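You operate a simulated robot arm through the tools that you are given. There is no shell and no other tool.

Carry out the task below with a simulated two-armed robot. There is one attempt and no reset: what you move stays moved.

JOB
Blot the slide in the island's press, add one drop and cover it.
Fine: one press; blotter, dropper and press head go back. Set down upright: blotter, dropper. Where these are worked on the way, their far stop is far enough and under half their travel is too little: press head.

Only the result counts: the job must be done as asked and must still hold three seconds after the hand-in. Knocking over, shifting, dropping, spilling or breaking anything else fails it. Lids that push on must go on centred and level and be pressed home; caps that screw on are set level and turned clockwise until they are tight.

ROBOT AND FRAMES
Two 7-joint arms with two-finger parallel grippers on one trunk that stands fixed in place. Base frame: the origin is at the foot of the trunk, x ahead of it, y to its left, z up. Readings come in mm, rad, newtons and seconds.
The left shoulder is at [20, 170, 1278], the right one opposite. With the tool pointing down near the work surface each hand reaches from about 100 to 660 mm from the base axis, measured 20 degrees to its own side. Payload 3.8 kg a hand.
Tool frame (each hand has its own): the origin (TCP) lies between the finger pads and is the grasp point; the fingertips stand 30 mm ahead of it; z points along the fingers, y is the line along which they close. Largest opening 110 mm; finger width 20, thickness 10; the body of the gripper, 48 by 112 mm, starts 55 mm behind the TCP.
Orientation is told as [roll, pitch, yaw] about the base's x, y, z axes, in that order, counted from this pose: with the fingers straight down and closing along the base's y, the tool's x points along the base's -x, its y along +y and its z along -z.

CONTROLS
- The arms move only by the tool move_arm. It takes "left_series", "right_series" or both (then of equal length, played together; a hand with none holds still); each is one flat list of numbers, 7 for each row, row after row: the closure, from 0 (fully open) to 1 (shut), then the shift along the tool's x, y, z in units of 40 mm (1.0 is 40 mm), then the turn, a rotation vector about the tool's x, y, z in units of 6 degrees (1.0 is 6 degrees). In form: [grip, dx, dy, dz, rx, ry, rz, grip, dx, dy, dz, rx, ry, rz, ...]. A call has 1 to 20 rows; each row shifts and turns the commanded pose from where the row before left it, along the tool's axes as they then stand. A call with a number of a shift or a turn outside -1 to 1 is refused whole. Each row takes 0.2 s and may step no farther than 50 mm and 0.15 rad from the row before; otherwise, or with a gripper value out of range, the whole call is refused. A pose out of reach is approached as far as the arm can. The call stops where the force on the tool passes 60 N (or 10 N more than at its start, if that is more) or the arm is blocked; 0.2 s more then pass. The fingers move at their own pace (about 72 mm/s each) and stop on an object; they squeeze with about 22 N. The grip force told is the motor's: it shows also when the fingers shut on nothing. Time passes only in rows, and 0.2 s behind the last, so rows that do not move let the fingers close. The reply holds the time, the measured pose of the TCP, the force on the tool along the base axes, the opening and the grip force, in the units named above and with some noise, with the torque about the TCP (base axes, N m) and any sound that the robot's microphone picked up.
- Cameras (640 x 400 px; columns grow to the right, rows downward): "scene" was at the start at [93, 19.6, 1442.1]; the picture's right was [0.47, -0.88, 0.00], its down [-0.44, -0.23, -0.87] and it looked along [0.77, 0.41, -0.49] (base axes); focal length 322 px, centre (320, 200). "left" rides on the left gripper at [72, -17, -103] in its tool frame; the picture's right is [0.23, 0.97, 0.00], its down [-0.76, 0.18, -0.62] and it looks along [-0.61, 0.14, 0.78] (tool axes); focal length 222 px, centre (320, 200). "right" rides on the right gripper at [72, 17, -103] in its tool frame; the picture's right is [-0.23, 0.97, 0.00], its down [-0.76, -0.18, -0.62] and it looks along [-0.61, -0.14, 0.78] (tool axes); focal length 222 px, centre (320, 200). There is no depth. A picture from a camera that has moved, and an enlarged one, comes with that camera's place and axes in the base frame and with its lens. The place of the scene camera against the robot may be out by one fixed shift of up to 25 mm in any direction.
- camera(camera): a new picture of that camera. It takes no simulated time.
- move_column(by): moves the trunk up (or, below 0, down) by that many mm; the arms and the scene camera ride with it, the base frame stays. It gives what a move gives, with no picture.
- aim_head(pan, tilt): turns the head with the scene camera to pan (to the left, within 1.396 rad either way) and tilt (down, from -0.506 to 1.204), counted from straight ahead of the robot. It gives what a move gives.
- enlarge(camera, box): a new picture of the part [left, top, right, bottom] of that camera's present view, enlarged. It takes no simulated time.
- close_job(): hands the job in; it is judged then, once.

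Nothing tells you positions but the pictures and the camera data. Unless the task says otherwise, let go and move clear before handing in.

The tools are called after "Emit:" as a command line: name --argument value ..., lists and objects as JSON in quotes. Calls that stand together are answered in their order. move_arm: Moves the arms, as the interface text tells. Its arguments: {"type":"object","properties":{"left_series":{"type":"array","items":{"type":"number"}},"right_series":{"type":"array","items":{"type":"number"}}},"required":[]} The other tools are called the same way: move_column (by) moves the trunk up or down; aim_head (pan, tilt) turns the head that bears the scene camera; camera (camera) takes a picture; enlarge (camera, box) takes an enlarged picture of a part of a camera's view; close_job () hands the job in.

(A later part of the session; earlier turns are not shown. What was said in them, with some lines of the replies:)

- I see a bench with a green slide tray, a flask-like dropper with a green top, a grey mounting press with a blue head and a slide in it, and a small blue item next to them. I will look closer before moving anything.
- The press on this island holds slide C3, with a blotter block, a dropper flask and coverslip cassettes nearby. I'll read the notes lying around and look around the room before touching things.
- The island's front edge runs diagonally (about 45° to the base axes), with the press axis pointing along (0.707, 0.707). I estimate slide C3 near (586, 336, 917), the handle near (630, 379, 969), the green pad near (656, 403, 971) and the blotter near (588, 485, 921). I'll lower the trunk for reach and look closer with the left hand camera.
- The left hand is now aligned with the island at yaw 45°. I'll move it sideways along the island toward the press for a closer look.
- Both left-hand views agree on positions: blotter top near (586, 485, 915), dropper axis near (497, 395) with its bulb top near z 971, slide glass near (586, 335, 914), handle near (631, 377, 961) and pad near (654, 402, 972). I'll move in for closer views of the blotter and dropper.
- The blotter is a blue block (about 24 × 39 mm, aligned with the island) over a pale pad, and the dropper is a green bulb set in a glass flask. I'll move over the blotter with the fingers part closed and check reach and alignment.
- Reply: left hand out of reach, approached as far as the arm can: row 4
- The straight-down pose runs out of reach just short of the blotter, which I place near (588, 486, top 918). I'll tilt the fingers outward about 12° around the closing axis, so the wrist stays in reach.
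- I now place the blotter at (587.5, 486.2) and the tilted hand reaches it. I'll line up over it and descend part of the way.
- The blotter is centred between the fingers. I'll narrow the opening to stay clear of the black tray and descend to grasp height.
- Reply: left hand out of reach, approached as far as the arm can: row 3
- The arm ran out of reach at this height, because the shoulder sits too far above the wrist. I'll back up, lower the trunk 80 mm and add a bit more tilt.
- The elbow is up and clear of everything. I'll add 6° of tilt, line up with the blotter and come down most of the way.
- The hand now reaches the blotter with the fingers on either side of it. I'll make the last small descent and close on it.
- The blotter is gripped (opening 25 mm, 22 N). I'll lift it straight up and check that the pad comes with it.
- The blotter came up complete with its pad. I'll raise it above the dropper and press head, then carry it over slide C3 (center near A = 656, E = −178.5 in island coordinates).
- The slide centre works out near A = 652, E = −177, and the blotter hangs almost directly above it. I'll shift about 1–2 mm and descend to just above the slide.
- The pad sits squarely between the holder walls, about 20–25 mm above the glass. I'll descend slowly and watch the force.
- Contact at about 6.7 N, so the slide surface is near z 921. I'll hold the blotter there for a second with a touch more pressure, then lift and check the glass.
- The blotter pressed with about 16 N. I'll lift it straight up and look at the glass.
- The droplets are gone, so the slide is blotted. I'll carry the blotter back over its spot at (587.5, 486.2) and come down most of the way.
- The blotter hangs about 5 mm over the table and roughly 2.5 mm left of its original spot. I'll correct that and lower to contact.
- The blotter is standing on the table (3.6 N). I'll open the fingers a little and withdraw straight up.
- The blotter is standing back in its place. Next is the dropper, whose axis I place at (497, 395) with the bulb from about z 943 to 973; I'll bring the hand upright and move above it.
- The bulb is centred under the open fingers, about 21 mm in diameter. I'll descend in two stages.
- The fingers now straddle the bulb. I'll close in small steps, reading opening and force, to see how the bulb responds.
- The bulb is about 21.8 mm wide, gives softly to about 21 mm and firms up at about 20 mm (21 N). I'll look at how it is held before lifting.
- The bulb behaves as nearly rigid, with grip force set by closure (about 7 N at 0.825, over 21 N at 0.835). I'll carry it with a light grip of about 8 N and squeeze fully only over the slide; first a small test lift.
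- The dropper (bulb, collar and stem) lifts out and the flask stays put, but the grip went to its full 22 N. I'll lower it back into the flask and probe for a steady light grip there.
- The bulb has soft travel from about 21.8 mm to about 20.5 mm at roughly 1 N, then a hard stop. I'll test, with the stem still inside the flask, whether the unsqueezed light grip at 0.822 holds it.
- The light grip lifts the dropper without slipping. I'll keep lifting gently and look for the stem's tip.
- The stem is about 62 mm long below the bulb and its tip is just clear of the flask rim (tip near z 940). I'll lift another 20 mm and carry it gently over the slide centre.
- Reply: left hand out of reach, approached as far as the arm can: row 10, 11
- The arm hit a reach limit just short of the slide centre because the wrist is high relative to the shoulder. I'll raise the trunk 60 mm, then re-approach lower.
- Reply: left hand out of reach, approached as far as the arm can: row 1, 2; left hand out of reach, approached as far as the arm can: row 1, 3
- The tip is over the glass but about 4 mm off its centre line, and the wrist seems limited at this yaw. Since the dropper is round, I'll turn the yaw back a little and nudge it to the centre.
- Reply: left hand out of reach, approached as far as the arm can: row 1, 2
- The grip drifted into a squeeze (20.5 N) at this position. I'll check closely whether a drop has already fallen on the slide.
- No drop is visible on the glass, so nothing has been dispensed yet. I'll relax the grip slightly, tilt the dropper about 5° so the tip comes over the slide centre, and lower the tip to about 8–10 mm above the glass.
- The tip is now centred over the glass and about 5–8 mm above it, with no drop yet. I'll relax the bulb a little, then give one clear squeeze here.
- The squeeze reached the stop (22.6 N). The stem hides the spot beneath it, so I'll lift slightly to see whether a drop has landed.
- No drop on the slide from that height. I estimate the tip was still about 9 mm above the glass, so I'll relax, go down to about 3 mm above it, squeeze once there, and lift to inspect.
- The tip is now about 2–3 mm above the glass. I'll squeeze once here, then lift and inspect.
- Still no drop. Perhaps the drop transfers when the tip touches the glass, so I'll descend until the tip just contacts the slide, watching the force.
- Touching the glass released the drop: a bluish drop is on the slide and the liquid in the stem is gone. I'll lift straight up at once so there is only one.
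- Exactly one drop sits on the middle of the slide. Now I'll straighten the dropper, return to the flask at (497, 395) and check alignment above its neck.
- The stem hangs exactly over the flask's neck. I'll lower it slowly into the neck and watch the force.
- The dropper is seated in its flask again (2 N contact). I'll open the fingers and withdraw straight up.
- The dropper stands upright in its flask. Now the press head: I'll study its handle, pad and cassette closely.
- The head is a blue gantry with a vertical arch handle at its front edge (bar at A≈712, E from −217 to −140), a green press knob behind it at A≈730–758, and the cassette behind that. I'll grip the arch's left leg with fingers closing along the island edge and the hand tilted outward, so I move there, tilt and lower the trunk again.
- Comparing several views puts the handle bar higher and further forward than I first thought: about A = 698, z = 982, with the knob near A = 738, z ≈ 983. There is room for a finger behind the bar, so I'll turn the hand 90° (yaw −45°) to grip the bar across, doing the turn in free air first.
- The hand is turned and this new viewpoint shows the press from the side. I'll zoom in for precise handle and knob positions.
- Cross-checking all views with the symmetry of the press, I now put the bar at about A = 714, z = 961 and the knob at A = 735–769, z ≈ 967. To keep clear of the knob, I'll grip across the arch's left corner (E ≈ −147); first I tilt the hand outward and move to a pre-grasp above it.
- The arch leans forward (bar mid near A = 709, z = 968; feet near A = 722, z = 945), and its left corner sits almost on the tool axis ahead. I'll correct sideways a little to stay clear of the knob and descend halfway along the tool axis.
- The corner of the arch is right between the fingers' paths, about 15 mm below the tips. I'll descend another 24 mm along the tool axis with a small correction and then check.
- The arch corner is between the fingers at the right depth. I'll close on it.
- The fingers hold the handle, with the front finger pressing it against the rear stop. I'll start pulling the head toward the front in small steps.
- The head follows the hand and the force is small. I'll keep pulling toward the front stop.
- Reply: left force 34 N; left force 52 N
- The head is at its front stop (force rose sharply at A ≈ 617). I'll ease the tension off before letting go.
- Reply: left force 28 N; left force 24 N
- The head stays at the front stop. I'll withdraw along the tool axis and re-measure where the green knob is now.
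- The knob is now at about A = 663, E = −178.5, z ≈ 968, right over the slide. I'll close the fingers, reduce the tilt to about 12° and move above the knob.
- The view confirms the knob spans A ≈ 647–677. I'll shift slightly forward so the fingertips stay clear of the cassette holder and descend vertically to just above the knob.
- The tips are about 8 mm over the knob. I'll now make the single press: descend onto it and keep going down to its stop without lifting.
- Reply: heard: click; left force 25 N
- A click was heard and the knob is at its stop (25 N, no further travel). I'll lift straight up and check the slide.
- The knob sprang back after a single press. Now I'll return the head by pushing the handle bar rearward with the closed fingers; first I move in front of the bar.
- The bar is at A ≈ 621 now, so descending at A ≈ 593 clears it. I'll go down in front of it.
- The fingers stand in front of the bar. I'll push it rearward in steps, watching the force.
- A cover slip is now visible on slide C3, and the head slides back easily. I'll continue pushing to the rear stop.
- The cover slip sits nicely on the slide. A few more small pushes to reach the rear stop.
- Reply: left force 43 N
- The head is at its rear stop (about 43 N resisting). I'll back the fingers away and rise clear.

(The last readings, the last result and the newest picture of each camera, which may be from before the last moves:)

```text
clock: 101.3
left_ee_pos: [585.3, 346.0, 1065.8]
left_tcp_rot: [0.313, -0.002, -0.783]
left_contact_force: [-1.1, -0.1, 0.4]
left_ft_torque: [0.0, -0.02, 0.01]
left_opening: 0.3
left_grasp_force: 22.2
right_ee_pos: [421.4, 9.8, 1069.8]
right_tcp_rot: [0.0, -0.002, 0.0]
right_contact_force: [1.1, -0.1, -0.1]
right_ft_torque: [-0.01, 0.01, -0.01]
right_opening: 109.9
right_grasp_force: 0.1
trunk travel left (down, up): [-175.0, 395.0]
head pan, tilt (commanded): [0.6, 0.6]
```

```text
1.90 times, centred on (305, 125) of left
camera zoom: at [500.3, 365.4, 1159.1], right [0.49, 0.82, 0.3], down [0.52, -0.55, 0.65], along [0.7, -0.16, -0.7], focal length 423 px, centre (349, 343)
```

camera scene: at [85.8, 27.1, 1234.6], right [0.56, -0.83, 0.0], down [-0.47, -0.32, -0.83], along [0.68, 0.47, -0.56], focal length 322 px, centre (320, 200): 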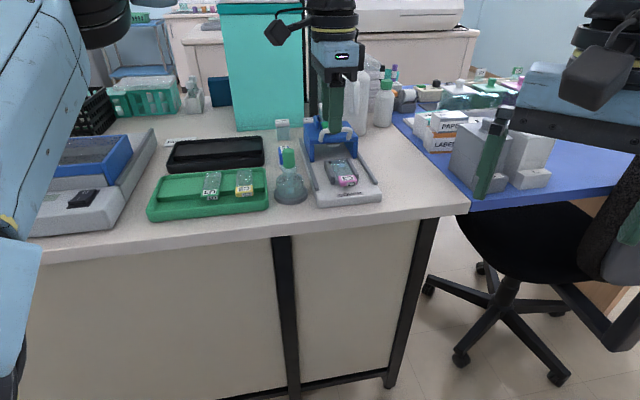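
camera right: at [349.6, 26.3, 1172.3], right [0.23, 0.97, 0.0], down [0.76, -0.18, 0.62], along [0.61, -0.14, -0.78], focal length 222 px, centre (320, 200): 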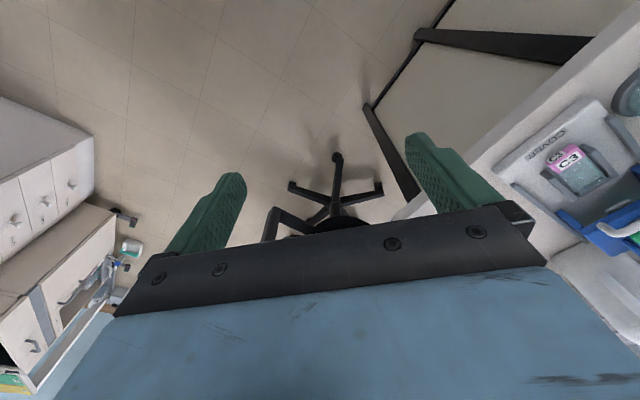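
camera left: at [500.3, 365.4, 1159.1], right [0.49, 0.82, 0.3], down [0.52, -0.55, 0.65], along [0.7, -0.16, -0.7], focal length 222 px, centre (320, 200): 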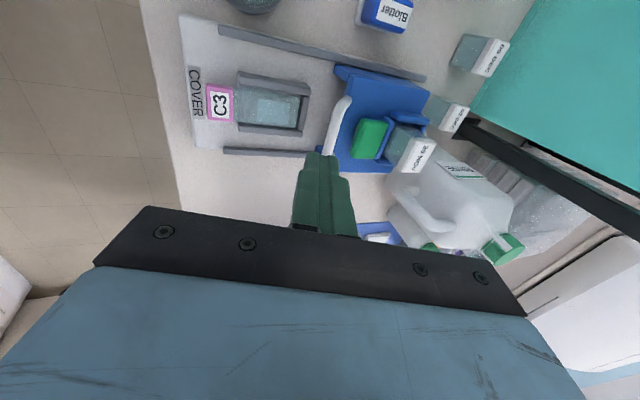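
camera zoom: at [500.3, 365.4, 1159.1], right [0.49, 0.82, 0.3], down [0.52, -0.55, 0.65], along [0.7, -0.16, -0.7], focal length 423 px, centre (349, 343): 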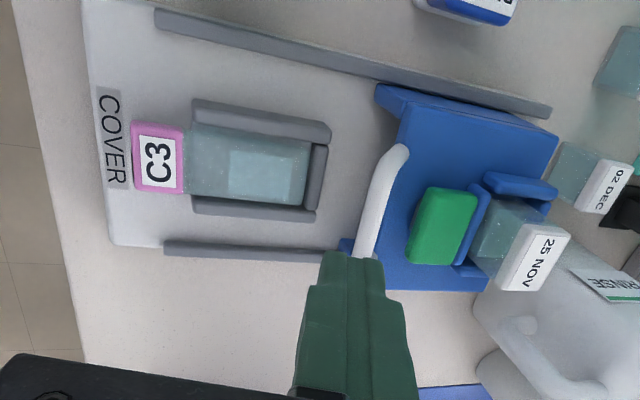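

The head is back at its original place and the slide carries its cover slip. I'll move the arm clear and do a final inspection of everything.

Emit:
move_arm --left_series '[0.6, 0, -0.2, -0.8, 0, 0, 0, 0.6, 0, -0.6, -0.6, 0, 0, 0, 0.6, 0, -0.8, -0.4, 0, 0, 0, 0.5, 0, -0.8, -0.3, 0, 0, 0, 0.5, 0, -0.8, -0.3, 0, 0, 0, 0.5, 0, -0.8, -0.3, 0, 0, 0, 0.5, 0, 0, 0, 0, 0, 0]'

Emit:
camera --camera "scene"

Emit:
enlarge --camera "scene" --box '[230, 90, 390, 220]'

Emit:
enlarge --camera "left" --box '[200, 0, 560, 220]'

Emit:
enlarge --camera "scene" --box '[310, 150, 370, 200]'

```text
clock: 102.9
left_ee_pos: [451.4, 215.7, 1121.0]
left_tcp_rot: [0.315, 0.0, -0.787]
left_contact_force: [0.0, 0.3, 0.3]
left_ft_torque: [0.01, -0.02, 0.01]
left_opening: 54.9
left_grasp_force: 0.0
right_ee_pos: [420.7, 9.7, 1068.0]
right_tcp_rot: [0.0, 0.0, 0.0]
right_contact_force: [-0.1, -0.1, 0.2]
right_ft_torque: [-0.02, 0.01, -0.04]
right_opening: 110.3
right_grasp_force: 0.0
trunk travel left (down, up): [-175.0, 395.0]
head pan, tilt (commanded): [0.6, 0.6]
```

```text
taken
camera scene: at [85.9, 27.2, 1234.6], right [0.56, -0.83, 0.0], down [-0.47, -0.32, -0.82], along [0.68, 0.47, -0.57], focal length 322 px, centre (320, 200)
```

scene: 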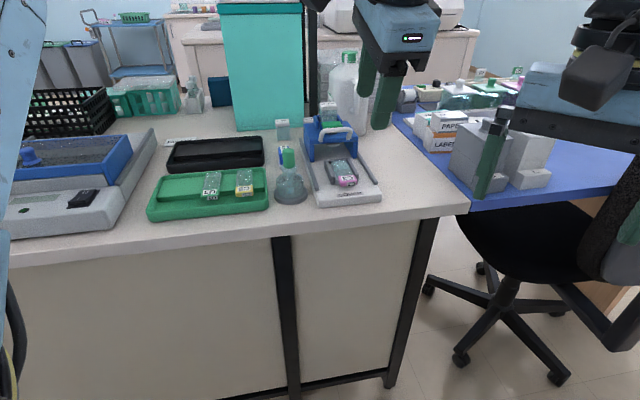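

```text
3.08 times, centred on (310, 155) of scene
camera zoom: at [85.9, 27.2, 1234.6], right [0.56, -0.83, 0.0], down [-0.47, -0.32, -0.82], along [0.68, 0.47, -0.57], focal length 991 px, centre (351, 338)
```

zoom: 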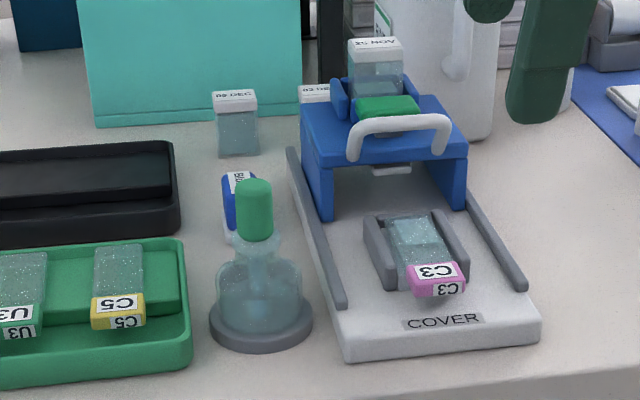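

```text
1.78 times, centred on (380, 110) of left
camera zoom: at [367.7, 234.6, 1214.5], right [0.49, 0.82, 0.3], down [0.52, -0.55, 0.65], along [0.7, -0.16, -0.7], focal length 395 px, centre (213, 360)
```

zoom: 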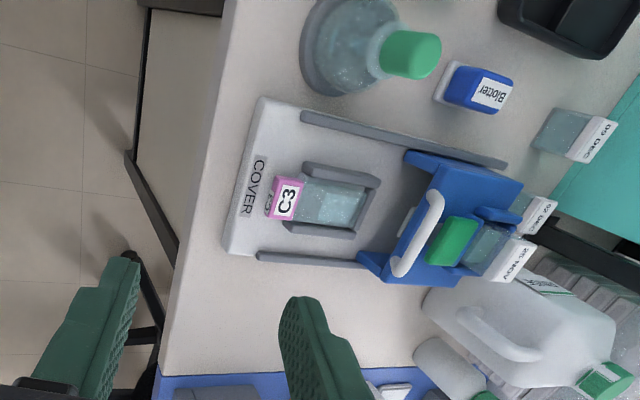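

```text
8.00 times, centred on (340, 175) of scene
camera zoom: at [85.9, 27.2, 1234.6], right [0.56, -0.83, 0.0], down [-0.47, -0.32, -0.82], along [0.68, 0.47, -0.57], focal length 2576 px, centre (160, 400)
```

zoom: 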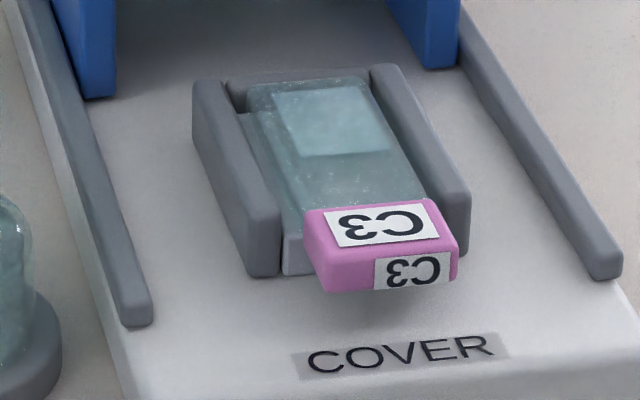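

The slide is blotted and covered with one drop under the slip. The blotter and dropper stand upright in their places, the press head is at its rear position, and the arm is clear, so I'm handing in.

Emit:
close_job

```text
The job is handed in.
```

The job is handed in: slide C3 in the island's press was blotted, given one drop and covered.

- **Blotting:** the droplets on the glass were gone after one press with the blotter. The blotter went back upright to within a few millimetres of where it stood.
- **Drop:** squeezing the bulb released nothing over the slide. Touching the tip to the glass left one drop in the middle. The dropper is back upright in its flask.
- **Cover:** I pulled the press head to its front stop and pressed the green knob once, which clicked. A cover slip then showed on the slide. The head is back at its rear stop, where it started.

In the final pictures nothing else on the bench had been knocked over or shifted, and the arm was clear before hand-in. I have no judging result beyond the confirmation that the job was handed in.
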